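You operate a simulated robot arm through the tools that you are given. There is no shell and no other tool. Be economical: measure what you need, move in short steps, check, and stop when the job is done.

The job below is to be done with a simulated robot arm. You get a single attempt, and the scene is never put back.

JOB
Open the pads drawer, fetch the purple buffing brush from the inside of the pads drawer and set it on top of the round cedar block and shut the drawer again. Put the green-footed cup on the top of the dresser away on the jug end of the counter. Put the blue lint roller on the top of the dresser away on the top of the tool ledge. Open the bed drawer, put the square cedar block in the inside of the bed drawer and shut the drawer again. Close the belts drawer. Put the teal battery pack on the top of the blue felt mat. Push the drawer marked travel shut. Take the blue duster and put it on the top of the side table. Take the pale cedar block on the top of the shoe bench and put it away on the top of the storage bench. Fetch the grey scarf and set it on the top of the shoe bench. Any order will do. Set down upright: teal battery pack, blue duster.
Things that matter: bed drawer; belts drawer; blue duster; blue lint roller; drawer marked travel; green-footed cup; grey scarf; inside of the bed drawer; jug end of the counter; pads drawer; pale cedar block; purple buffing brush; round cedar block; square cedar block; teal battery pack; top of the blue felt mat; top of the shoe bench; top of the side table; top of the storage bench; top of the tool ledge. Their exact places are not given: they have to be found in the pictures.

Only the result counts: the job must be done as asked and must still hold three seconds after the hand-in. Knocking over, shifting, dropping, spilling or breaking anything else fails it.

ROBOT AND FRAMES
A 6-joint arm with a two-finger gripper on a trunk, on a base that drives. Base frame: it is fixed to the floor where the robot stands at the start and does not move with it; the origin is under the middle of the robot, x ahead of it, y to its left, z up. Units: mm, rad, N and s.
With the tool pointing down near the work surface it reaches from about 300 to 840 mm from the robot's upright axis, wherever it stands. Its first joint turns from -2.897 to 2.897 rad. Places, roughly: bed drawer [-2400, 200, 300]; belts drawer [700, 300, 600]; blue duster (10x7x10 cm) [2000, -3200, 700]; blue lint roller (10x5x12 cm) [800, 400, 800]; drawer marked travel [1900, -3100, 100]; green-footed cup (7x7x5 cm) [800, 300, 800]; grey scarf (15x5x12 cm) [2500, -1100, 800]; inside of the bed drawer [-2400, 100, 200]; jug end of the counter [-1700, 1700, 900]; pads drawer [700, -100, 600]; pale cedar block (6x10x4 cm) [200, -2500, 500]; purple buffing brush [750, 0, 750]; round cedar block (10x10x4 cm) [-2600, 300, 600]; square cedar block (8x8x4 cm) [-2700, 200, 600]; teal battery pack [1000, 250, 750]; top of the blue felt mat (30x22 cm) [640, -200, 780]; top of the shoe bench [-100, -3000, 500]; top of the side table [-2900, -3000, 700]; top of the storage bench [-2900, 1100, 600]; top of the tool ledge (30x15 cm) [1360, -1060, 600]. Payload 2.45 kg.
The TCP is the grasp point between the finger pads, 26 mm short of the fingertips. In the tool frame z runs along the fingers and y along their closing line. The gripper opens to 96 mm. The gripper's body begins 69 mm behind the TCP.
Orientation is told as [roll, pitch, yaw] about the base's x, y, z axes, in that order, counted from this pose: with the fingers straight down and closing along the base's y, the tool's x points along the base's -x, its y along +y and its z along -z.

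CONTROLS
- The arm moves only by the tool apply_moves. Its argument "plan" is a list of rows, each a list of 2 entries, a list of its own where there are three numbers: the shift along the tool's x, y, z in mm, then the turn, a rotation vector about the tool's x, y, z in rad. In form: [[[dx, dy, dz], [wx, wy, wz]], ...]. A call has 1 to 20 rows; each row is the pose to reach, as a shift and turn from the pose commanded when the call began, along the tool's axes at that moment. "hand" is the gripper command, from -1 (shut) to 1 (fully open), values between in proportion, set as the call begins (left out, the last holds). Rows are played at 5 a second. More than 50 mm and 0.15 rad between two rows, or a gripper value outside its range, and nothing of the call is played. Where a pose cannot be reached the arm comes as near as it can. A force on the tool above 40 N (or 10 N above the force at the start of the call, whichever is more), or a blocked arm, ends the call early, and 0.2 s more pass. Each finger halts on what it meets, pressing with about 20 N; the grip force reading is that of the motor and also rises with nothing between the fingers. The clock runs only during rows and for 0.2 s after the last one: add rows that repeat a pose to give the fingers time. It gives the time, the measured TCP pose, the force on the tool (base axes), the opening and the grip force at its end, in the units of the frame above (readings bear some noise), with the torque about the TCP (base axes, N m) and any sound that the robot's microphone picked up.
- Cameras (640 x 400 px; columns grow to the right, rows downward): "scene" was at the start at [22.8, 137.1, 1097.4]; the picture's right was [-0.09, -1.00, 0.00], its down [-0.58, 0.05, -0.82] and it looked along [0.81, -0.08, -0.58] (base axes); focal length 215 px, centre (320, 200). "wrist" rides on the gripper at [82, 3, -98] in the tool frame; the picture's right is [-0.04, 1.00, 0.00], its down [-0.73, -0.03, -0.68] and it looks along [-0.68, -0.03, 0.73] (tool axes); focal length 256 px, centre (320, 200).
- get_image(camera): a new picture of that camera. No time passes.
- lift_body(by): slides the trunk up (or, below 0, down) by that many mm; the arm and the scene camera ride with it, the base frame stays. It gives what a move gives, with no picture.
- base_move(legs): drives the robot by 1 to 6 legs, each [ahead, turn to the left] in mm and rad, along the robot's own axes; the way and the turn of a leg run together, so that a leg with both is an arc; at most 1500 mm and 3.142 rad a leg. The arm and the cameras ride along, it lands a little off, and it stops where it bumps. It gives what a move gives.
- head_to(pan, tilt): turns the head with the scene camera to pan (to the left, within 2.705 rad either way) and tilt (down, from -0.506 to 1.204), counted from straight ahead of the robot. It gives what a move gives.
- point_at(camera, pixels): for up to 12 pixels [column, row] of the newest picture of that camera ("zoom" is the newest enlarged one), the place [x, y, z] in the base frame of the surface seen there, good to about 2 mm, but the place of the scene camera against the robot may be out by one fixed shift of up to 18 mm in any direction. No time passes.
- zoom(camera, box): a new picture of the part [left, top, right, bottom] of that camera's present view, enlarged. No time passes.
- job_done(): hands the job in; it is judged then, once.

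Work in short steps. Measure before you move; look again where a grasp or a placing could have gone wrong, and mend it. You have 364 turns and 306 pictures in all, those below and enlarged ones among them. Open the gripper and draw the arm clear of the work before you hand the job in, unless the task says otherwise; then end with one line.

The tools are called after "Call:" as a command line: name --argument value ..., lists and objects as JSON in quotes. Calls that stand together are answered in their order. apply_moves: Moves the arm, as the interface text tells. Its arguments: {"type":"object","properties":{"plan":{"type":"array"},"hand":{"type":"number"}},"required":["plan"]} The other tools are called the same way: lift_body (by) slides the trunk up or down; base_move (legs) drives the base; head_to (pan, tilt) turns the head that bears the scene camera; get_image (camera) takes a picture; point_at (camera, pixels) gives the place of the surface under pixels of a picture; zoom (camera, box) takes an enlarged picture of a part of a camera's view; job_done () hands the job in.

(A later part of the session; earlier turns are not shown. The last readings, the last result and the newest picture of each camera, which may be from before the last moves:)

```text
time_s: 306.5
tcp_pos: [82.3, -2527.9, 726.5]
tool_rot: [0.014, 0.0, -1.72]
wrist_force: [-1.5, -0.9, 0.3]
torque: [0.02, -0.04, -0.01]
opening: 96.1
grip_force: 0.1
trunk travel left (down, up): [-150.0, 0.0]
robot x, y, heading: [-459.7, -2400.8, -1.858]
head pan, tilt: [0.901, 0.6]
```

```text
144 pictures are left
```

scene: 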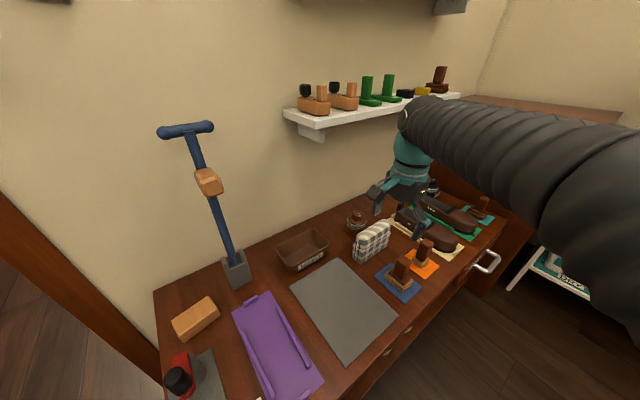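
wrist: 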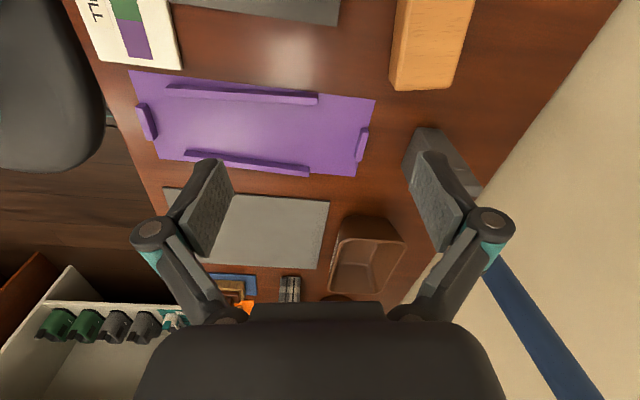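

Call:
point_at --camera "wrist" --pixels '[[405, 70], [440, 85], [395, 85], [450, 60], [430, 10], [415, 50], [500, 265], [540, 340], [425, 140], [460, 170], [500, 300]]'

```text
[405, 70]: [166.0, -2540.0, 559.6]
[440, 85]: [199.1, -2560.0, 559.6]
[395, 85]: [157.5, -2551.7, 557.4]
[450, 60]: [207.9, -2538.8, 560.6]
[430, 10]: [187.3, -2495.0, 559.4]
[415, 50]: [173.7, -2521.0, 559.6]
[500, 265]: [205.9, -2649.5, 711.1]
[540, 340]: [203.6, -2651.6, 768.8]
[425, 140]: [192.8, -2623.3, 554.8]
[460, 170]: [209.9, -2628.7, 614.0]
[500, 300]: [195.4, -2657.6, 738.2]
```

Block top z 560, centre ≈[190,-2518], aligned. Move over and descend to z≈552, grip.

Call:
apply_moves --plan '[[[26, 10, 0], [0, 0, 0]], [[26, 50, 0], [0, 0, 0]], [[26, 90, 5], [0, 0, 0]], [[26, 105, 30], [0, 0, 0]], [[26, 105, 75], [0, 0, 0]], [[26, 105, 110], [0, 0, 0]]]' --hand 0.7

Call:
get_image --camera "wrist"

```text
time_s: 307.9
tcp_pos: [190.6, -2523.8, 616.1]
tool_rot: [0.015, -0.003, -1.722]
wrist_force: [0.4, 0.6, 0.3]
torque: [0.01, -0.06, 0.0]
opening: 81.3
grip_force: 0.2
trunk travel left (down, up): [-150.0, 0.0]
robot x, y, heading: [-465.0, -2405.4, -1.857]
head pan, tilt: [0.901, 0.6]
```

```text
143 pictures are left
```

wrist: 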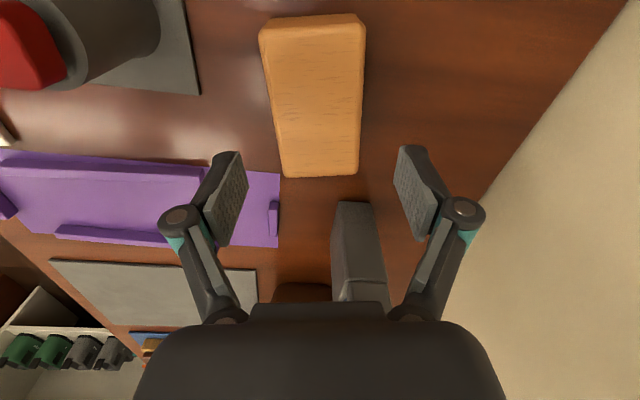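

Shift 15 mm toward the block's middle, descend 64 mm, and close.

Call:
apply_moves --plan '[[[15, 0, 20], [0, 0, 0]], [[15, 0, 45], [0, 0, 0]], [[15, 0, 63], [0, 0, 0]]]'

Call:
apply_moves --plan '[[[0, 0, 0], [0, 0, 0]], [[0, 0, 0], [0, 0, 0]], [[0, 0, 0], [0, 0, 0]]]' --hand -1

Call:
get_image --camera "wrist"

```text
time_s: 308.7
tcp_pos: [193.6, -2509.1, 555.1]
tool_rot: [0.014, -0.003, -1.721]
wrist_force: [-0.9, 0.7, 0.0]
torque: [0.0, 0.0, -0.03]
opening: 81.6
grip_force: 0.1
trunk travel left (down, up): [-150.0, 0.0]
robot x, y, heading: [-463.0, -2405.2, -1.863]
head pan, tilt: [0.901, 0.6]
```

```text
time_s: 309.5
tcp_pos: [192.6, -2508.9, 554.0]
tool_rot: [0.014, 0.0, -1.721]
wrist_force: [0.2, -0.4, 0.0]
torque: [-0.01, -0.01, 0.05]
opening: 57.9
grip_force: 19.7
trunk travel left (down, up): [-150.0, 0.0]
robot x, y, heading: [-464.7, -2405.7, -1.857]
head pan, tilt: [0.901, 0.6]
```

```text
142 pictures are left
```

wrist: 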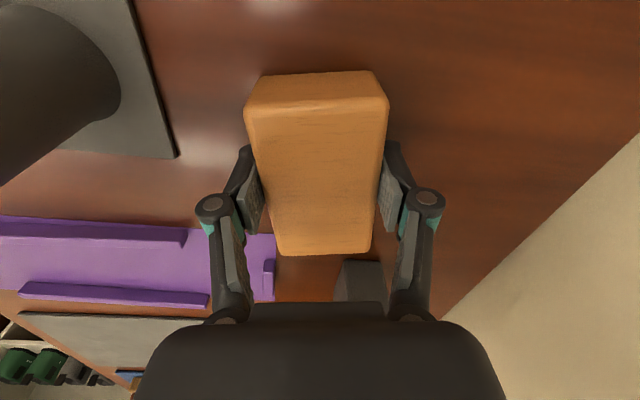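

Block gripped (58 mm). Lift 190, draw toward the aisle, then swing forward clear of the bench.

Call:
apply_moves --plan '[[[0, 0, -47], [0, 0, 0]], [[0, 0, -95], [0, 0, 0]], [[0, 0, -143], [0, 0, 0]], [[0, 0, -190], [0, 0, 0]], [[0, -49, -190], [0, 0, 0]], [[0, -98, -190], [0, 0, 0]], [[0, -147, -190], [0, 0, 0]], [[-34, -180, -190], [0, 0, 0]], [[-68, -212, -190], [0, 0, 0]], [[-102, -245, -190], [0, 0, 0]], [[-136, -278, -190], [0, 0, 0]], [[-170, -310, -190], [0, 0, 0]], [[-204, -343, -190], [0, 0, 0]], [[-238, -376, -190], [0, 0, 0]], [[-272, -409, -190], [0, 0, 0]], [[-306, -441, -190], [0, 0, 0]], [[-340, -474, -190], [0, 0, 0]], [[-374, -507, -190], [0, 0, 0]], [[-408, -540, -190], [0, 0, 0]], [[-442, -574, -190], [0, 0, 0]]]'

Call:
get_image --camera "wrist"

Call:
get_image --camera "scene"

```text
time_s: 313.7
tcp_pos: [-446.4, -2858.1, 736.6]
tool_rot: [0.015, -0.003, -1.721]
wrist_force: [0.0, 0.0, -1.1]
torque: [-0.02, 0.03, 0.0]
opening: 57.6
grip_force: 20.0
trunk travel left (down, up): [-150.0, 0.0]
robot x, y, heading: [-462.5, -2401.1, -1.86]
head pan, tilt: [0.901, 0.6]
```

```text
141 pictures are left
```

wrist: 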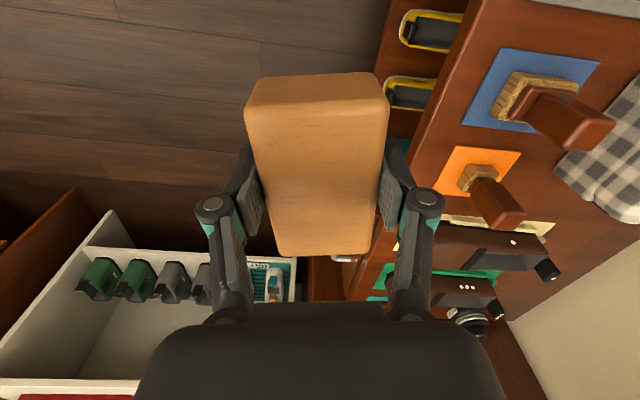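

```text
140 pictures are left
```

scene: 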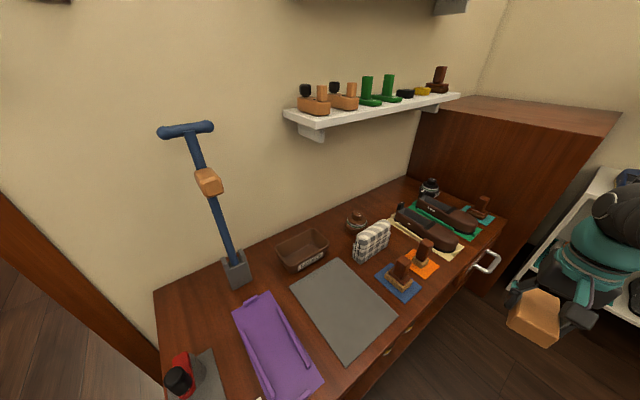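

Pale block is in hand. Reverse along the corridor to T≈120, then turn to face down the bed aisle.

Call:
base_move --legs '[[0, 0.067], [-1300, 0], [-1260, 0]]'

Call:
head_to --pan -1.5 --tilt 0.45

Call:
get_image --camera "scene"

```text
time_s: 326.7
tcp_pos: [145.8, -346.0, 735.8]
tool_rot: [0.013, -0.001, -1.681]
wrist_force: [0.8, 0.3, -1.3]
torque: [-0.02, -0.02, 0.01]
opening: 57.6
grip_force: 20.3
trunk travel left (down, up): [-150.0, 0.0]
robot x, y, heading: [107.8, 106.5, -1.818]
head pan, tilt: [0.901, 0.6]
```

```text
time_s: 328.9
tcp_pos: [146.5, -346.4, 735.5]
tool_rot: [0.013, -0.001, -1.681]
wrist_force: [0.8, -0.9, -0.5]
torque: [0.02, -0.05, -0.02]
opening: 57.7
grip_force: 19.6
trunk travel left (down, up): [-150.0, 0.0]
robot x, y, heading: [110.5, 108.8, -1.813]
head pan, tilt: [-1.499, 0.45]
```

```text
139 pictures are left
```

scene: 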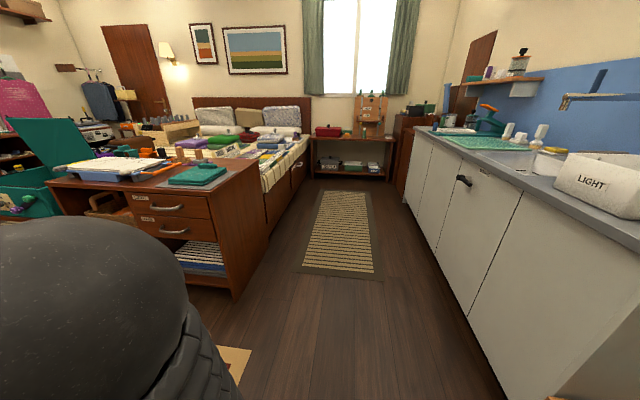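

Turn right to face down the aisle and drive 2400 mm.

Call:
base_move --legs '[[0, -1.64], [1200, 0], [1200, 0]]'

Call:
head_to --pan 0.0 --tilt 0.6

Call:
get_image --camera "scene"

```text
time_s: 344.5
tcp_pos: [-2636.1, 790.3, 735.8]
tool_rot: [0.014, -0.002, 2.968]
wrist_force: [-0.6, -0.2, -1.6]
torque: [-0.03, -0.01, 0.03]
opening: 57.7
grip_force: 20.1
trunk travel left (down, up): [-150.0, 0.0]
robot x, y, heading: [-2181.2, 793.9, 2.83]
head pan, tilt: [-1.499, 0.45]
```

```text
time_s: 346.1
tcp_pos: [-2635.9, 789.9, 735.8]
tool_rot: [0.013, -0.003, 2.967]
wrist_force: [-0.1, -1.3, -1.7]
torque: [-0.02, -0.02, 0.01]
opening: 57.4
grip_force: 20.2
trunk travel left (down, up): [-150.0, 0.0]
robot x, y, heading: [-2180.4, 797.2, 2.833]
head pan, tilt: [0.0, 0.6]
```

```text
138 pictures are left
```

scene: 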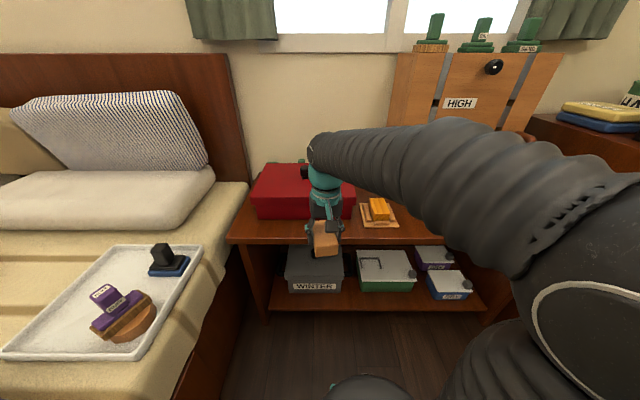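

Check the BUFF brush on the round block, and the storage bench free area.

Call:
zoom --camera "scene" --box '[60, 230, 200, 350]'

Call:
zoom --camera "scene" --box '[230, 140, 560, 320]'

```text
3.33 times, centred on (130, 290) of scene
```

zoom: 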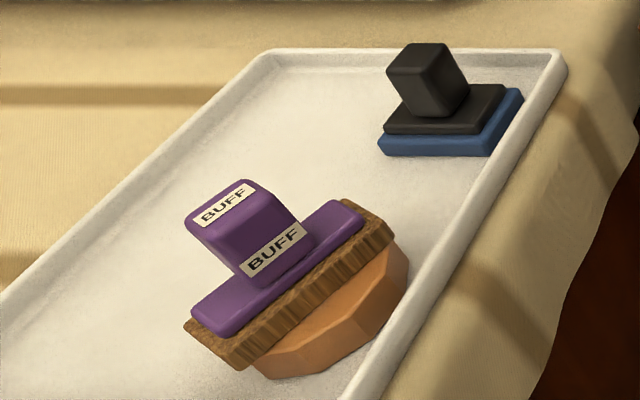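

```text
1.94 times, centred on (395, 230) of scene
```

zoom: 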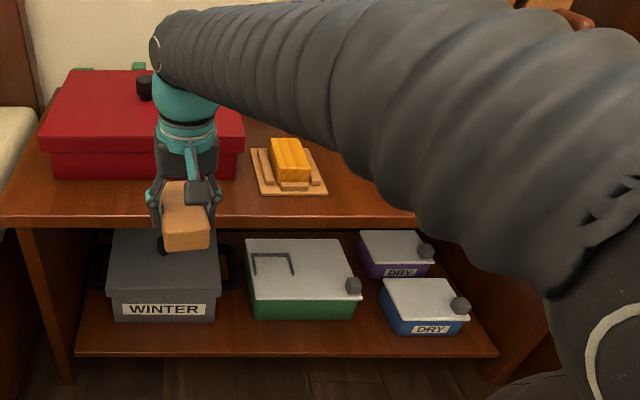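

Call:
point_at --camera "scene" --pixels '[[230, 240], [300, 242], [395, 235], [400, 222], [360, 222], [400, 205], [420, 230], [352, 210], [440, 235], [380, 205], [255, 215]]'

Call:
head_to --pan -0.7 --tilt 0.6

Call:
get_image --camera "scene"

```text
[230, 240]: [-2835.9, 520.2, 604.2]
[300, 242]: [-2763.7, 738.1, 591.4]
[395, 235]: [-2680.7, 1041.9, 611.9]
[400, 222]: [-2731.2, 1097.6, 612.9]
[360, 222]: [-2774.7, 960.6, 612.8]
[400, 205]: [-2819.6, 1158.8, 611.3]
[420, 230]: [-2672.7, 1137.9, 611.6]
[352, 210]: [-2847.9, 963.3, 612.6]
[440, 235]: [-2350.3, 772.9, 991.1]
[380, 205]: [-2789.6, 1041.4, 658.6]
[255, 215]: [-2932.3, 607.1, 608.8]
```

```text
time_s: 347.2
tcp_pos: [-2636.3, 790.2, 735.6]
tool_rot: [0.013, -0.002, 2.969]
wrist_force: [0.0, -0.2, -1.3]
torque: [0.0, 0.02, -0.03]
opening: 57.4
grip_force: 19.4
trunk travel left (down, up): [-150.0, 0.0]
robot x, y, heading: [-2180.8, 799.0, 2.831]
head pan, tilt: [-0.7, 0.6]
```

```text
135 pictures are left
```

scene: 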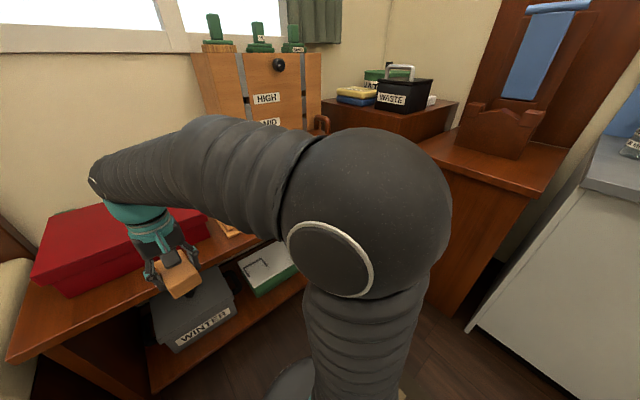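

Bench top z≈622; free wood is right of the yellow brush (T≈270, N≈-2950). Drive 100 mm closer and move the block to the right for a wrist view.

Call:
base_move --legs '[[100, 0]]'

Call:
apply_moves --plan '[[[0, -45, -5], [0, 0, 0.07]], [[0, -90, -10], [0, 0, 0.14]], [[0, -135, -20], [0, 0, 0.2]], [[0, -180, -30], [0, 0, 0.26]], [[0, -225, -40], [0, 0, 0.3]]]'

Call:
get_image --camera "wrist"

```text
time_s: 348.4
tcp_pos: [-2731.1, 820.7, 734.7]
tool_rot: [0.013, -0.001, 2.968]
wrist_force: [0.1, -0.4, -1.3]
torque: [-0.02, 0.01, 0.02]
opening: 57.6
grip_force: 20.4
trunk travel left (down, up): [-150.0, 0.0]
robot x, y, heading: [-2276.7, 828.8, 2.835]
head pan, tilt: [-0.7, 0.6]
```

```text
time_s: 349.6
tcp_pos: [-2695.1, 1044.9, 772.0]
tool_rot: [0.015, 0.0, 2.669]
wrist_force: [0.4, -0.5, -1.6]
torque: [0.02, 0.03, 0.02]
opening: 57.8
grip_force: 19.4
trunk travel left (down, up): [-150.0, 0.0]
robot x, y, heading: [-2271.9, 827.4, 2.83]
head pan, tilt: [-0.7, 0.6]
```

```text
134 pictures are left
```

wrist: 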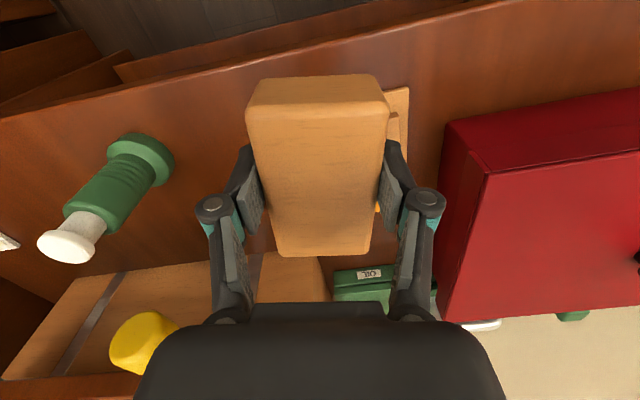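

Call:
point_at --camera "wrist" --pixels '[[172, 160], [225, 130], [230, 110], [225, 90], [180, 200], [140, 270], [400, 95], [200, 255], [60, 240], [240, 75], [225, 270]]'

```text
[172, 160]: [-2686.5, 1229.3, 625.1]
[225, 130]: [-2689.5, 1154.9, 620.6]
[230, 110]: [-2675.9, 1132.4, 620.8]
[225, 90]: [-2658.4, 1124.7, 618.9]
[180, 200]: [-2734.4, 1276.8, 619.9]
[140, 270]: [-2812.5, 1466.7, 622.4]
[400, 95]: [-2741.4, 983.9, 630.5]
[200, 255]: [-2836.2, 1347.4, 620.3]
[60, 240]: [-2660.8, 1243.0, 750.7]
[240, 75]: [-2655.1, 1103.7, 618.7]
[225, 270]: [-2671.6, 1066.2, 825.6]
```

Free spot T≈190–330 confirmed. Move to N=-2955, T=262 with yaw 2.83 and descend to z≈665.

Call:
apply_moves --plan '[[[-28, -29, 0], [0, 0, -0.05]], [[-55, -57, 0], [0, 0, -0.11]], [[-83, -86, 0], [0, 0, -0.16]], [[-83, -86, 45], [0, 0, -0.16]], [[-83, -86, 85], [0, 0, -0.16]], [[-83, -86, 107], [0, 0, -0.16]]]'

Call:
get_image --camera "wrist"

```text
time_s: 350.9
tcp_pos: [-2729.5, 1156.3, 662.2]
tool_rot: [0.014, 0.0, 2.828]
wrist_force: [0.1, -0.1, -0.4]
torque: [0.02, -0.02, 0.0]
opening: 57.6
grip_force: 20.1
trunk travel left (down, up): [-150.0, 0.0]
robot x, y, heading: [-2274.0, 826.9, 2.83]
head pan, tilt: [-0.7, 0.6]
```

```text
133 pictures are left
```

wrist: 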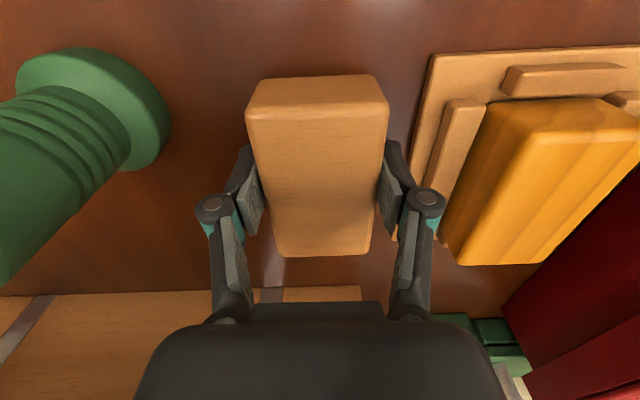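

Call:
point_at --camera "wrist" --pixels '[[432, 60], [420, 120], [408, 170], [440, 120], [168, 120], [130, 165], [440, 250]]'

```text
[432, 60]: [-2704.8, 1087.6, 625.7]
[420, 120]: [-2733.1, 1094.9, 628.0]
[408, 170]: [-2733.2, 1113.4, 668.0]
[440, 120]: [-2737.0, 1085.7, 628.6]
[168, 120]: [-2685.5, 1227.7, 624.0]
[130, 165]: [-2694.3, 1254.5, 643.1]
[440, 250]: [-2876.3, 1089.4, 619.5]
```

Shift 10 mm toward the bottle side, creep to contact.

Call:
apply_moves --plan '[[[0, -10, 0], [0, 0, 0]], [[0, -10, 5], [0, 0, 0]], [[0, -10, 9], [0, 0, 0]], [[0, -10, 12], [0, 0, 0]]]'

```text
time_s: 351.9
tcp_pos: [-2724.6, 1165.3, 654.7]
tool_rot: [0.012, -0.004, 2.828]
wrist_force: [-1.3, 3.7, 14.5]
torque: [0.13, 0.09, -0.01]
opening: 58.0
grip_force: 19.9
trunk travel left (down, up): [-150.0, 0.0]
robot x, y, heading: [-2274.2, 829.0, 2.829]
head pan, tilt: [-0.7, 0.6]
```

Contact. Release to 75 mm and rise.

Call:
apply_moves --plan '[[[0, 0, 0], [0, 0, 0]], [[0, 0, 0], [0, 0, 0]]]' --hand 0.56

Call:
apply_moves --plan '[[[0, 0, -40], [0, 0, 0]], [[0, 0, -85], [0, 0, 0]], [[0, 0, -130], [0, 0, 0]], [[40, 0, -150], [0, 0, 0]], [[80, 0, -160], [0, 0, 0]]]'

Call:
get_image --camera "wrist"

```text
time_s: 352.6
tcp_pos: [-2725.3, 1164.3, 650.5]
tool_rot: [0.016, 0.0, 2.828]
wrist_force: [0.4, -1.0, 0.1]
torque: [0.01, -0.02, 0.01]
opening: 74.9
grip_force: 0.0
trunk travel left (down, up): [-150.0, 0.0]
robot x, y, heading: [-2275.8, 830.7, 2.828]
head pan, tilt: [-0.7, 0.6]
```

```text
time_s: 352.9
tcp_pos: [-2723.2, 1160.3, 667.1]
tool_rot: [0.024, 0.021, 2.831]
wrist_force: [-3.5, -4.4, -12.7]
torque: [0.07, -0.45, 0.2]
opening: 74.9
grip_force: 0.2
trunk travel left (down, up): [-150.0, 0.0]
robot x, y, heading: [-2278.7, 823.1, 2.833]
head pan, tilt: [-0.7, 0.6]
stopped in row 1: the force on the tool passed its limit at 57 N (the readings are from after the stop); the commanded pose is now the measured one
```

```text
132 pictures are left
```

wrist: 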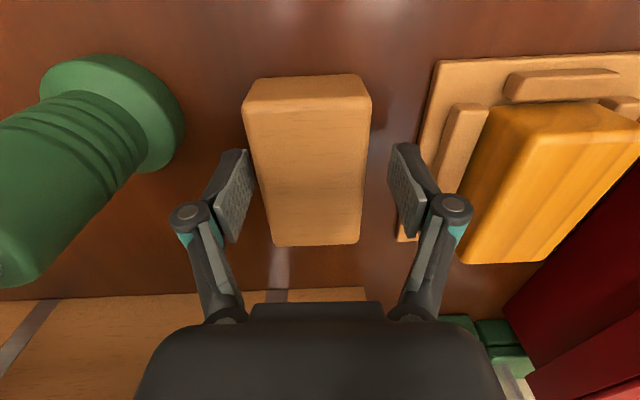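

Something overhead blocks the rise (likely the board's ledge). Lower slightly and slide back toward the robot along the block before rising.

Call:
apply_moves --plan '[[[0, 0, 6], [0, -0.01, 0]], [[20, 2, 6], [0, -0.02, 0]], [[45, 2, 6], [0, -0.02, 0]], [[70, 2, 4], [0, -0.02, 0]], [[90, 2, 4], [0, -0.02, 0]]]'

Call:
head_to --pan -0.45 --tilt 0.5

Call:
get_image --camera "scene"

Call:
get_image --camera "wrist"

```text
time_s: 354.1
tcp_pos: [-2639.5, 1131.5, 666.3]
tool_rot: [0.023, -0.003, 2.83]
wrist_force: [0.1, -0.1, 0.1]
torque: [-0.02, -0.03, -0.01]
opening: 74.8
grip_force: 0.0
trunk travel left (down, up): [-150.0, 0.0]
robot x, y, heading: [-2275.7, 831.8, 2.826]
head pan, tilt: [-0.7, 0.6]
```

```text
time_s: 354.9
tcp_pos: [-2640.8, 1131.5, 666.7]
tool_rot: [0.023, -0.003, 2.828]
wrist_force: [-0.4, -0.5, 0.0]
torque: [0.02, -0.01, 0.01]
opening: 74.8
grip_force: 0.0
trunk travel left (down, up): [-150.0, 0.0]
robot x, y, heading: [-2277.4, 826.5, 2.834]
head pan, tilt: [-0.45, 0.499]
```

```text
131 pictures are left
```

scene: 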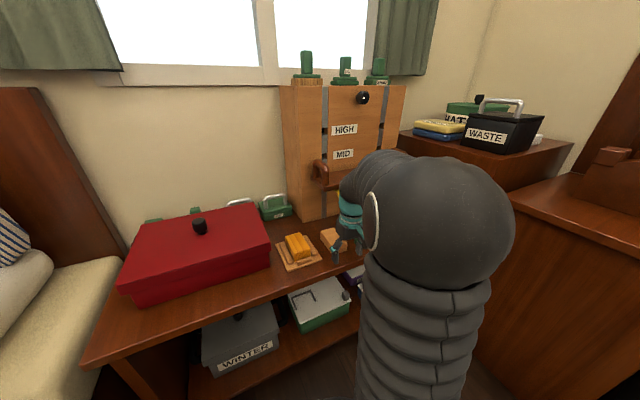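

```text
130 pictures are left
```

wrist: 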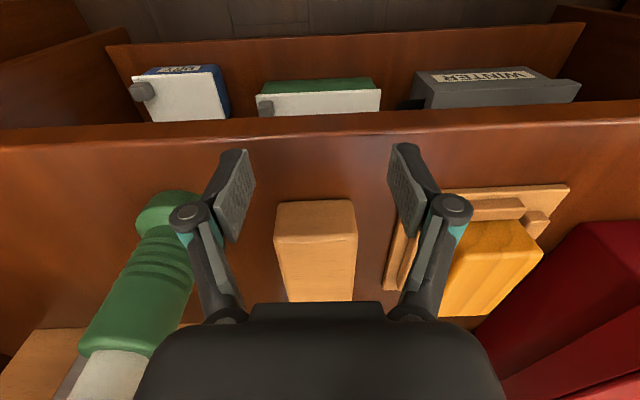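

Free now. Rise while drawing back further.

Call:
apply_moves --plan '[[[15, 5, -10], [0, 0, 0]], [[40, 8, -35], [0, 0, 0]], [[70, 10, -70], [0, 0, 0]], [[90, 12, -110], [0, 0, 0]]]'

Call:
get_image --camera "wrist"

Call:
zoom --camera "scene" --box '[230, 50, 450, 300]'

```text
time_s: 355.9
tcp_pos: [-2554.9, 1097.0, 778.2]
tool_rot: [0.025, -0.003, 2.829]
wrist_force: [0.1, -0.4, 0.2]
torque: [-0.01, -0.03, -0.04]
opening: 74.5
grip_force: 0.1
trunk travel left (down, up): [-150.0, 0.0]
robot x, y, heading: [-2273.7, 826.0, 2.835]
head pan, tilt: [-0.45, 0.499]
```

```text
129 pictures are left
```

wrist: 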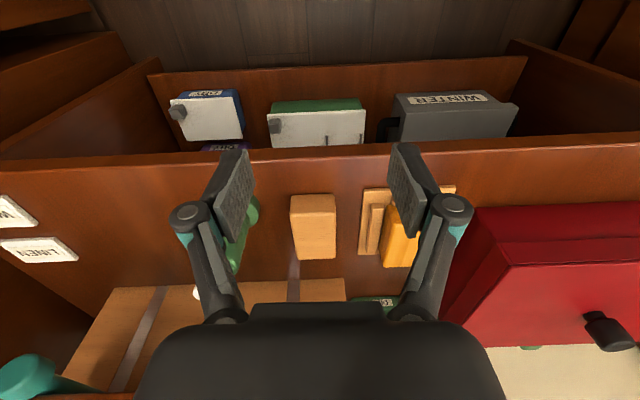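

```text
1.60 times, centred on (340, 175) of scene
```

zoom: 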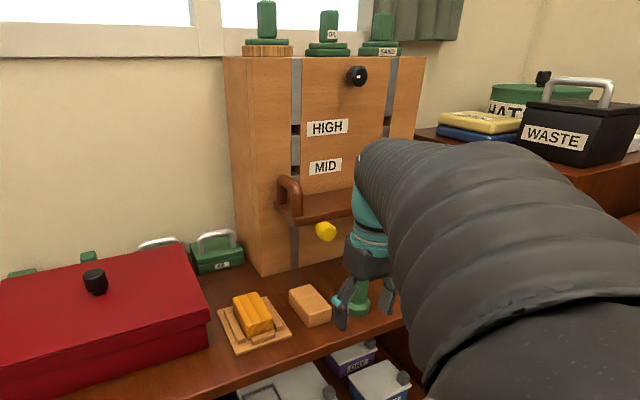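

Block placed. Zoom on the board's ledge to make sure it was not shifted.

Call:
zoom --camera "scene" --box '[290, 100, 400, 230]'

Call:
point_at --camera "scene" --pixels '[[312, 165], [330, 187], [352, 182], [343, 155], [345, 130], [332, 195], [318, 160]]'

```text
3.08 times, centred on (345, 165) of scene
```

zoom: 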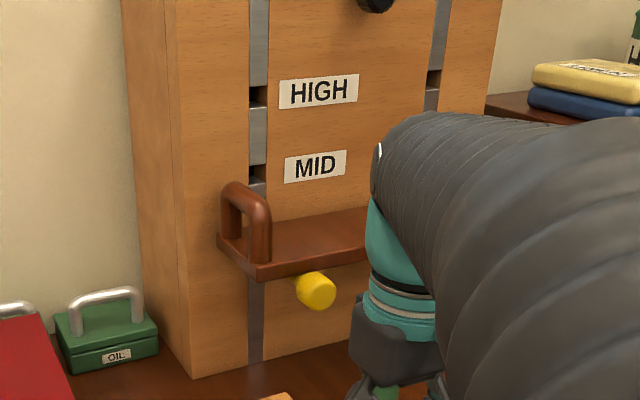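

```text
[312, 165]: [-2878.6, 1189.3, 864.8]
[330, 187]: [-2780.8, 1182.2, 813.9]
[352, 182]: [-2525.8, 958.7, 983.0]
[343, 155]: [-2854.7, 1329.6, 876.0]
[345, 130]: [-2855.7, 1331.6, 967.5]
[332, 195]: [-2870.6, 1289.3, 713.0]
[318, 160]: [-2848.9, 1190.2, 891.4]
```

Ledge unchanged. Now go for the cup: reverse up the aisle and turn to face the dresser.

Call:
base_move --legs '[[-1200, 0], [-1150, 0], [0, 1.57], [0, 1.57]]'

Call:
head_to --pan 0.2 --tilt 0.55

Call:
get_image --camera "scene"

```text
time_s: 375.3
tcp_pos: [247.8, -236.2, 778.0]
tool_rot: [0.022, -0.004, -0.317]
wrist_force: [0.0, 0.3, 0.5]
torque: [0.0, -0.01, -0.01]
opening: 74.7
grip_force: 0.1
trunk travel left (down, up): [-150.0, 0.0]
robot x, y, heading: [-31.8, 35.8, -0.315]
head pan, tilt: [-0.45, 0.499]
```

```text
time_s: 376.3
tcp_pos: [247.2, -236.8, 778.1]
tool_rot: [0.022, -0.003, -0.316]
wrist_force: [-0.2, 0.4, 1.0]
torque: [-0.03, 0.01, -0.03]
opening: 74.9
grip_force: 0.1
trunk travel left (down, up): [-150.0, 0.0]
robot x, y, heading: [-28.6, 36.5, -0.315]
head pan, tilt: [0.201, 0.55]
```

```text
126 pictures are left
```

scene: 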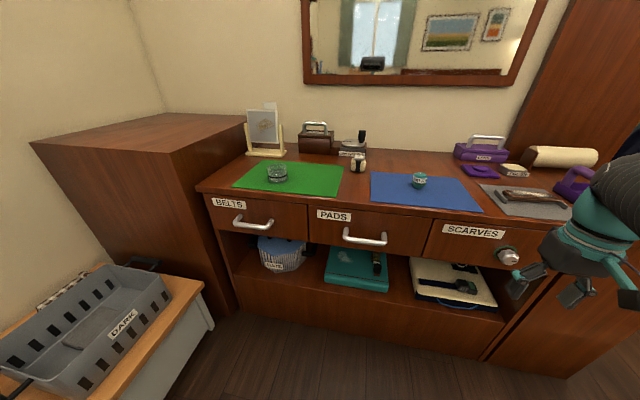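

Raise the arm and reposition the base left toward the cup (N≈110, T≈430).

Call:
apply_moves --plan '[[[0, 0, -45], [0, 0, 0]], [[0, 0, -90], [0, 0, 0]], [[0, 0, -120], [0, 0, 0]]]' --hand 1

Call:
base_move --legs '[[0, 1.24], [425, 0], [0, -1.24]]'

Call:
get_image --camera "scene"

```text
time_s: 377.1
tcp_pos: [248.5, -239.2, 897.6]
tool_rot: [0.024, -0.001, -0.317]
wrist_force: [0.2, -0.5, 0.1]
torque: [0.0, -0.01, 0.0]
opening: 95.9
grip_force: 0.1
trunk travel left (down, up): [-150.0, 0.0]
robot x, y, heading: [-29.2, 35.8, -0.313]
head pan, tilt: [0.201, 0.55]
```

```text
time_s: 385.9
tcp_pos: [499.5, 103.1, 897.7]
tool_rot: [0.022, -0.003, -0.299]
wrist_force: [0.9, -0.5, 0.2]
torque: [-0.04, 0.0, -0.02]
opening: 96.0
grip_force: 0.1
trunk travel left (down, up): [-150.0, 0.0]
robot x, y, heading: [218.5, 369.3, -0.297]
head pan, tilt: [0.201, 0.55]
```

```text
125 pictures are left
```

scene: 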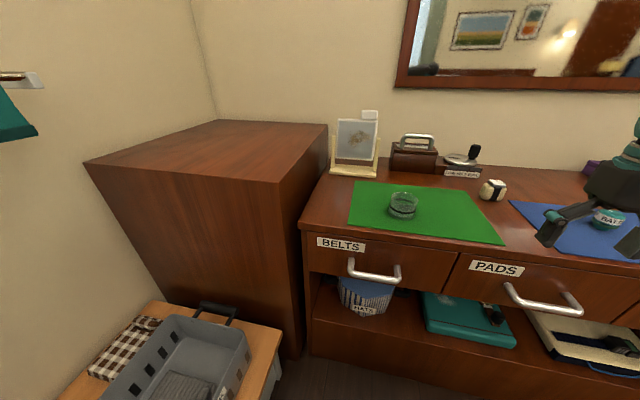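

Move above the cup for a wrist view.

Call:
apply_moves --plan '[[[-25, 32, 0], [0, 0, 0]], [[-50, 63, 0], [0, 0, 0]], [[-75, 95, 0], [0, 0, 0]], [[-100, 127, 0], [0, 0, 0]], [[-125, 158, 0], [0, 0, 0]], [[-150, 190, 0], [0, 0, 0]], [[-177, 222, 0], [0, 0, 0]]]'

Call:
get_image --camera "wrist"

Call:
zoom --camera "wrist" --box '[220, 20, 420, 150]'

```text
time_s: 387.5
tcp_pos: [735.5, 263.5, 905.0]
tool_rot: [0.022, -0.006, -0.303]
wrist_force: [-1.2, -0.5, 0.8]
torque: [0.02, -0.04, 0.01]
opening: 96.0
grip_force: 0.0
trunk travel left (down, up): [-150.0, 0.0]
robot x, y, heading: [212.5, 372.9, -0.298]
head pan, tilt: [0.201, 0.55]
```

```text
124 pictures are left
```

wrist: 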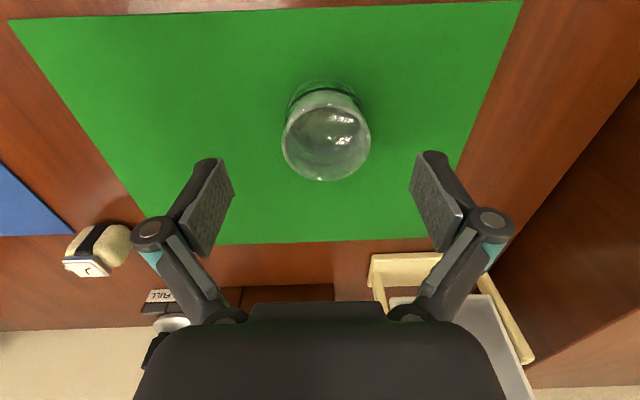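

```text
3.08 times, centred on (320, 85) of wrist
```

zoom: 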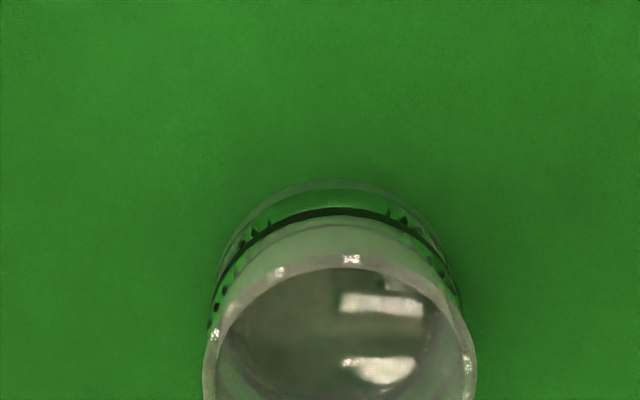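

Cup rim centre is ≈10 mm ahead, 4 mm right. Align and descend to z≈850, then check.

Call:
apply_moves --plan '[[[-10, 4, 10], [0, 0, 0]], [[-10, 4, 35], [0, 0, 0]], [[-10, 4, 52], [0, 0, 0]]]'

Call:
get_image --camera "wrist"

```text
time_s: 388.3
tcp_pos: [744.8, 263.6, 852.1]
tool_rot: [0.023, -0.004, -0.301]
wrist_force: [0.6, 0.0, 0.5]
torque: [0.01, 0.0, 0.0]
opening: 96.0
grip_force: 0.1
trunk travel left (down, up): [-150.0, 0.0]
robot x, y, heading: [216.7, 376.2, -0.297]
head pan, tilt: [0.201, 0.55]
```

```text
122 pictures are left
```

wrist: 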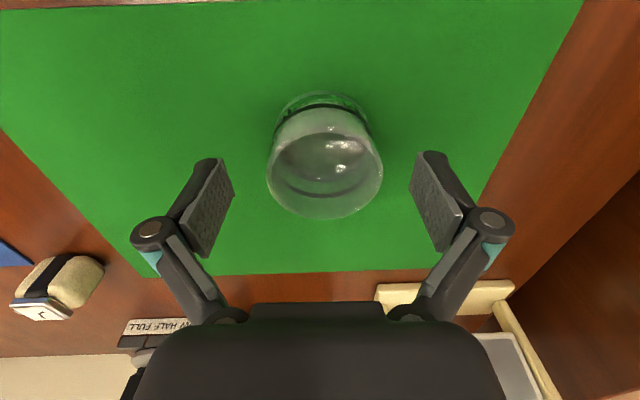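

Centred (rim at row 165 as predicted). Descend 37 mm and close.

Call:
apply_moves --plan '[[[0, 2, 20], [0, 0, 0]], [[0, 2, 36], [0, 0, 0]]]'

Call:
apply_moves --plan '[[[0, 0, 0], [0, 0, 0]], [[0, 0, 0], [0, 0, 0]], [[0, 0, 0], [0, 0, 0]]]' --hand -1

Call:
get_image --camera "wrist"

```text
time_s: 388.9
tcp_pos: [746.3, 268.4, 815.0]
tool_rot: [0.023, -0.004, -0.302]
wrist_force: [-0.5, 0.2, 0.7]
torque: [0.0, 0.03, -0.01]
opening: 96.1
grip_force: 0.0
trunk travel left (down, up): [-150.0, 0.0]
robot x, y, heading: [216.8, 373.0, -0.299]
head pan, tilt: [0.201, 0.55]
```

```text
time_s: 389.7
tcp_pos: [745.8, 266.1, 815.7]
tool_rot: [0.023, -0.005, -0.299]
wrist_force: [0.7, -1.7, 6.2]
torque: [-0.26, -0.05, 0.04]
opening: 66.2
grip_force: 19.8
trunk travel left (down, up): [-150.0, 0.0]
robot x, y, heading: [218.6, 371.2, -0.299]
head pan, tilt: [0.201, 0.55]
```

```text
121 pictures are left
```

wrist: 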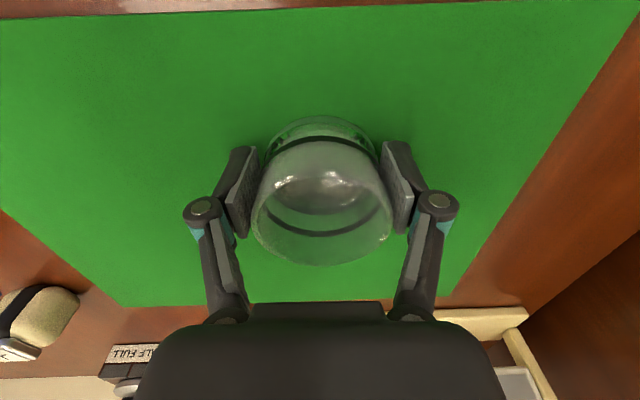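

Cup gripped (66 mm). Lift and retract to r≈400.

Call:
apply_moves --plan '[[[0, 0, -30], [0, 0, 0]], [[0, 0, -60], [0, 0, 0]], [[0, 0, -90], [0, 0, 0]], [[40, 0, -100], [0, 0, 0]], [[80, 0, -100], [0, 0, 0]], [[120, 0, -100], [0, 0, 0]], [[150, 0, -100], [0, 0, 0]]]'

Call:
base_move --legs '[[0, 0.5], [-550, 0], [0, 1.25], [0, 1.22]]'

Call:
head_to --pan -0.3 --tilt 0.5

Call:
get_image --camera "scene"

```text
time_s: 391.3
tcp_pos: [599.9, 307.3, 914.7]
tool_rot: [0.023, -0.003, -0.301]
wrist_force: [0.3, 0.5, -0.8]
torque: [-0.01, 0.04, -0.04]
opening: 66.4
grip_force: 19.5
trunk travel left (down, up): [-150.0, 0.0]
robot x, y, heading: [215.9, 372.2, -0.299]
head pan, tilt: [0.201, 0.55]
```

```text
time_s: 402.2
tcp_pos: [-717.0, 386.7, 915.1]
tool_rot: [0.023, -0.004, 2.694]
wrist_force: [-0.3, 0.3, -0.6]
torque: [-0.02, 0.01, 0.01]
opening: 66.0
grip_force: 20.0
trunk travel left (down, up): [-150.0, 0.0]
robot x, y, heading: [-349.2, 267.5, 2.694]
head pan, tilt: [0.201, 0.55]
```

```text
time_s: 403.1
tcp_pos: [-717.4, 385.6, 915.4]
tool_rot: [0.024, -0.004, 2.692]
wrist_force: [0.0, -0.3, -0.2]
torque: [-0.01, 0.0, -0.01]
opening: 66.0
grip_force: 19.7
trunk travel left (down, up): [-150.0, 0.0]
robot x, y, heading: [-348.3, 268.4, 2.694]
head pan, tilt: [-0.3, 0.499]
```

```text
120 pictures are left
```

scene: 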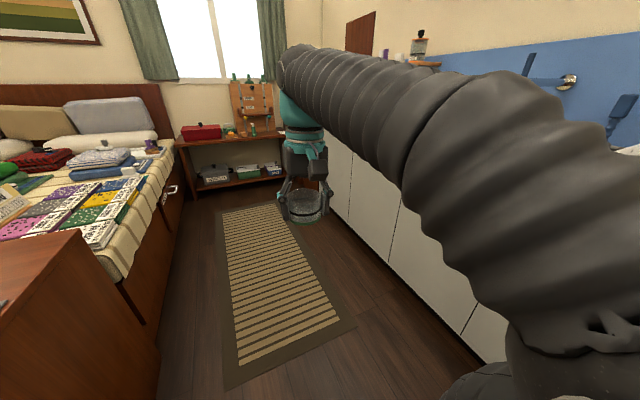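

Drive 1750 mm along the aisle, drifting toward the counter, then align.

Call:
base_move --legs '[[0, -0.03], [875, 0], [875, 0], [0, 0.16]]'

Call:
head_to --pan -1.3 --tilt 0.6

Call:
get_image --camera "scene"

```text
time_s: 413.0
tcp_pos: [-2281.3, 1132.6, 914.7]
tool_rot: [0.022, -0.003, 2.84]
wrist_force: [0.5, -0.5, -0.3]
torque: [0.03, -0.02, 0.01]
opening: 66.1
grip_force: 20.0
trunk travel left (down, up): [-150.0, 0.0]
robot x, y, heading: [-1900.1, 1064.7, 2.84]
head pan, tilt: [-0.3, 0.499]
```

```text
time_s: 414.3
tcp_pos: [-2282.0, 1133.5, 915.9]
tool_rot: [0.023, -0.004, 2.838]
wrist_force: [0.9, 0.2, -1.2]
torque: [0.0, 0.0, -0.01]
opening: 66.1
grip_force: 20.0
trunk travel left (down, up): [-150.0, 0.0]
robot x, y, heading: [-1900.3, 1065.0, 2.839]
head pan, tilt: [-1.3, 0.6]
```

```text
119 pictures are left
```

scene: 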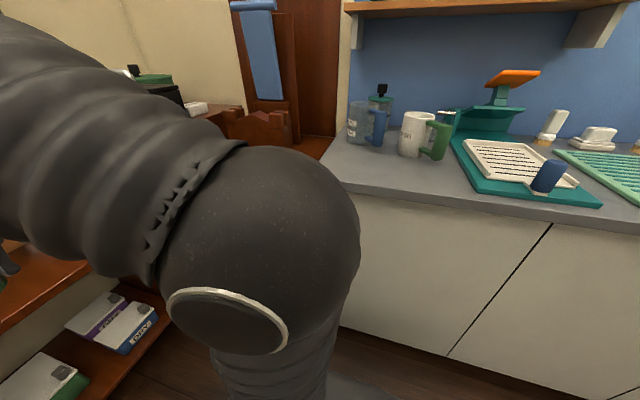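

Measure the free counter spot and the jugs.

Call:
zoom --camera "scene" --box '[310, 80, 490, 210]'

Call:
point_at --camera "scene" --pixels '[[365, 165], [385, 172], [420, 178], [355, 185], [420, 195], [330, 165], [365, 148], [415, 158], [445, 155], [460, 190], [343, 155]]'

```text
3.08 times, centred on (400, 145) of scene
```

zoom: 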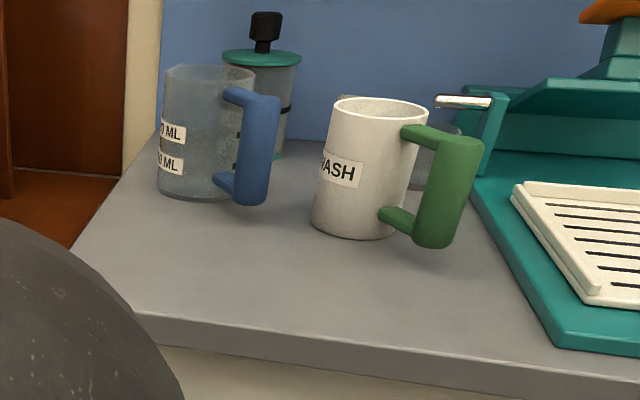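

```text
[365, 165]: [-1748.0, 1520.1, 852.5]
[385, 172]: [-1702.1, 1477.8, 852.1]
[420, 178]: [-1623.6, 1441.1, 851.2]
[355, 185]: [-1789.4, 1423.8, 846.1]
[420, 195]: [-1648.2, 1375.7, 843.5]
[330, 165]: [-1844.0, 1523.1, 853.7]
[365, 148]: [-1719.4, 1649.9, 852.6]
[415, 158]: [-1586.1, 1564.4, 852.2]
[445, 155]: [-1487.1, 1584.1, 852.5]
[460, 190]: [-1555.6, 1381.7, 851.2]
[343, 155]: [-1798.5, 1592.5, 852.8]
```

Free spot: N≈-2130, T≈905 on the jug end. Swing the arm right 1.68 rad at r≈388, z 915.

Call:
apply_moves --plan '[[[-3.1, -46.4, 0], [0, 0, 0.12]], [[-0.6, -92.9, 0], [0, 0, 0.24]], [[7.4, -138.8, 0], [0, 0, 0.36]], [[20.9, -183.3, 0], [0, 0, 0.48]], [[39.6, -225.9, 0], [0, 0, 0.6]], [[63.2, -266, 0], [0, 0, 0.72]], [[91.5, -303, 0], [0, 0, 0.84]], [[124.1, -336.3, 0], [0, 0, 0.96]], [[160.3, -365.5, 0], [0, 0, 1.08]], [[199.8, -390.1, 0], [0, 0, 1.2]], [[242, -409.8, 0], [0, 0, 1.32]], [[286.2, -424.3, 0], [0, 0, 1.44]], [[331.8, -433.4, 0], [0, 0, 1.56]], [[378.3, -437, 0], [0, 0, 1.68]]]'

Call:
get_image --camera "wrist"

```text
time_s: 417.3
tcp_pos: [-1785.6, 1433.8, 901.2]
tool_rot: [0.0, 0.023, 1.158]
wrist_force: [-0.9, -1.0, 0.6]
torque: [0.0, 0.01, -0.01]
opening: 66.0
grip_force: 19.9
trunk travel left (down, up): [-150.0, 0.0]
robot x, y, heading: [-1899.1, 1066.6, 2.836]
head pan, tilt: [-1.3, 0.6]
```

```text
117 pictures are left
```

wrist: 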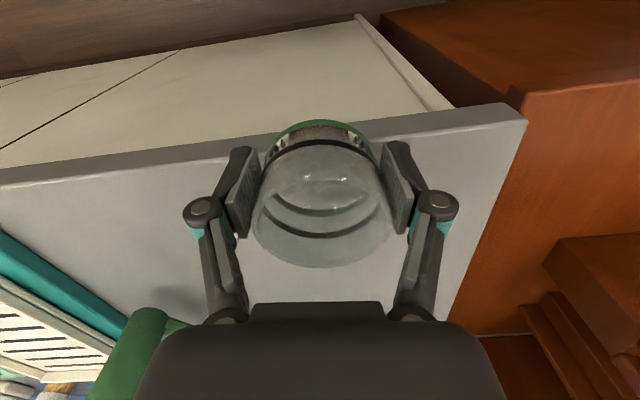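

The cup indeed has a green foot. Measure counter height and mug location here.

Call:
point_at --camera "wrist" --pixels '[[450, 150], [180, 200], [440, 260], [140, 340], [170, 320], [300, 285], [120, 160], [500, 120], [180, 290]]'

```text
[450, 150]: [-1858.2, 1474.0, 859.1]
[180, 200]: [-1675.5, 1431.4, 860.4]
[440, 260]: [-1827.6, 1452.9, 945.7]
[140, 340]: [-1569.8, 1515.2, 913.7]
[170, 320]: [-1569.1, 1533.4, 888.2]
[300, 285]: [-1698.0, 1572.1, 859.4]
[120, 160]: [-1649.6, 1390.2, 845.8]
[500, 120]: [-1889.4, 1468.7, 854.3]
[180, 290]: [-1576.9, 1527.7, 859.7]
```

Counter z=860. Raise 8 mm, move forward 81 mm to the spot, then lower to contact.

Call:
apply_moves --plan '[[[0, 0, -10], [0, 0, 0]], [[-40, 2, -10], [0, 0, 0]], [[-81, 4, -10], [0, 0, 0]], [[-81, 4, 2], [0, 0, 0]], [[-81, 4, 8], [0, 0, 0]]]'

Call:
get_image --camera "wrist"

```text
time_s: 418.5
tcp_pos: [-1761.7, 1511.9, 892.7]
tool_rot: [0.002, 0.022, 1.156]
wrist_force: [1.9, 0.6, 9.5]
torque: [0.48, -0.11, -0.03]
opening: 66.4
grip_force: 19.5
trunk travel left (down, up): [-150.0, 0.0]
robot x, y, heading: [-1899.2, 1064.9, 2.842]
head pan, tilt: [-1.3, 0.6]
```

```text
116 pictures are left
```

wrist: 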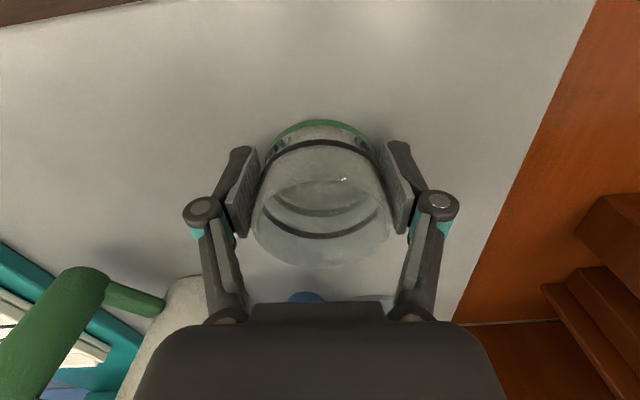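

Contact; release the cup with modest opening, then rise.

Call:
apply_moves --plan '[[[0, 0, 0], [0, -0.02, 0]], [[0, 0, 0], [0, -0.02, 0]], [[0, 0, 0], [0, -0.02, 0]]]' --hand 0.8

Call:
apply_moves --plan '[[[0, 0, -20], [0, 0, 0]], [[0, 0, -40], [0, 0, 0]], [[20, 0, -50], [0, 0, 0]], [[60, 0, -50], [0, 0, 0]], [[90, 0, -40], [0, 0, 0]]]'

Call:
get_image --camera "wrist"

```text
time_s: 419.3
tcp_pos: [-1760.5, 1511.3, 892.4]
tool_rot: [-0.001, 0.002, 1.157]
wrist_force: [0.0, -0.8, -0.3]
torque: [-0.02, 0.01, -0.02]
opening: 86.6
grip_force: 0.1
trunk travel left (down, up): [-150.0, 0.0]
robot x, y, heading: [-1897.4, 1072.8, 2.837]
head pan, tilt: [-1.3, 0.6]
```

```text
time_s: 420.5
tcp_pos: [-1796.3, 1431.1, 932.8]
tool_rot: [0.001, 0.002, 1.159]
wrist_force: [0.4, 1.0, -0.3]
torque: [-0.07, -0.02, 0.01]
opening: 86.3
grip_force: 0.1
trunk travel left (down, up): [-150.0, 0.0]
robot x, y, heading: [-1899.5, 1068.9, 2.841]
head pan, tilt: [-1.3, 0.6]
```

```text
115 pictures are left
```

wrist: 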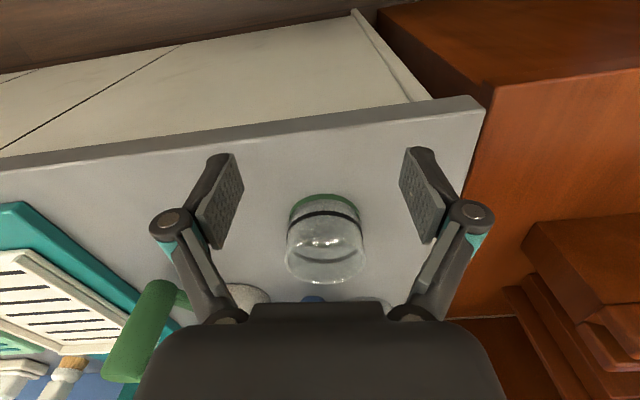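

Cup stands on the jug end. Swing the arm back to the front.

Call:
apply_moves --plan '[[[8.8, 44.5, 0], [0, 0, -0.12]], [[22.9, 87.6, 0], [0, 0, -0.24]], [[42.1, 128.7, 0], [0, 0, -0.36]], [[66, 167.2, 0], [0, 0, -0.48]], [[94.4, 202.5, 0], [0, 0, -0.6]], [[126.8, 234.3, 0], [0, 0, -0.72]], [[162.8, 261.9, 0], [0, 0, -0.84]], [[201.8, 285, 0], [0, 0, -0.96]], [[243.3, 303.3, 0], [0, 0, -1.08]], [[286.7, 316.4, 0], [0, 0, -1.2]], [[331.3, 324.3, 0], [0, 0, -1.32]], [[376.6, 326.8, 0], [0, 0, -1.44]]]'

Call:
zoom --camera "scene" --box '[310, 80, 490, 210]'

```text
time_s: 423.1
tcp_pos: [-2248.7, 1216.1, 933.4]
tool_rot: [0.006, 0.001, 2.599]
wrist_force: [-0.3, 0.3, 0.6]
torque: [-0.02, 0.01, 0.01]
opening: 86.5
grip_force: 0.1
trunk travel left (down, up): [-150.0, 0.0]
robot x, y, heading: [-1896.5, 1064.2, 2.845]
head pan, tilt: [-1.3, 0.6]
```

```text
3.08 times, centred on (400, 145) of scene
```

zoom: 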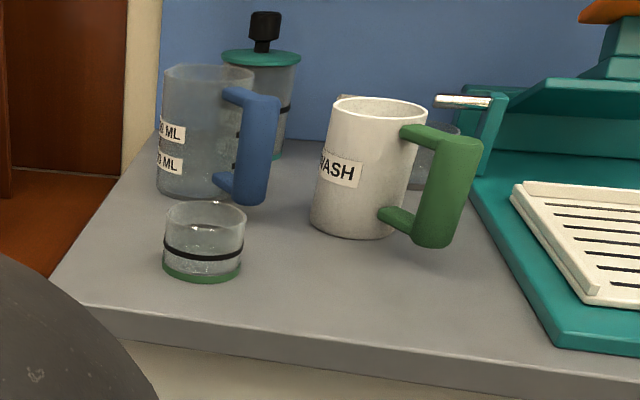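

Excellent. Now drive to the closet: reverse up the aisle, turn, go along the corridor.

Call:
base_move --legs '[[0, -0.19], [-1100, 0], [-1060, 0], [0, 1.93], [1370, 0], [0, 1.2]]'

Call:
head_to --pan -0.3 --tilt 0.45

Call:
get_image --camera "scene"

```text
time_s: 448.3
tcp_pos: [131.4, -1495.8, 934.3]
tool_rot: [0.003, 0.002, -0.777]
wrist_force: [0.4, 0.6, -0.3]
torque: [0.0, 0.0, 0.02]
opening: 86.5
grip_force: 0.1
trunk travel left (down, up): [-150.0, 0.0]
robot x, y, heading: [-174.8, -1267.8, -0.536]
head pan, tilt: [-1.3, 0.6]
```

```text
time_s: 449.6
tcp_pos: [130.9, -1495.4, 933.6]
tool_rot: [0.003, 0.0, -0.777]
wrist_force: [0.3, 0.2, -0.8]
torque: [0.03, 0.01, 0.04]
opening: 86.4
grip_force: 0.2
trunk travel left (down, up): [-150.0, 0.0]
robot x, y, heading: [-171.8, -1272.2, -0.531]
head pan, tilt: [-0.3, 0.45]
```

```text
113 pictures are left
```

scene: 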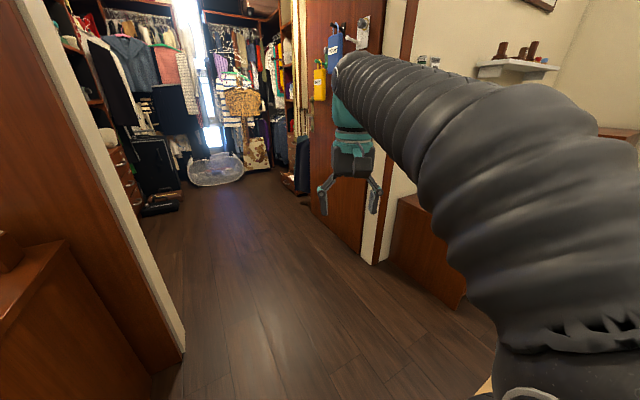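

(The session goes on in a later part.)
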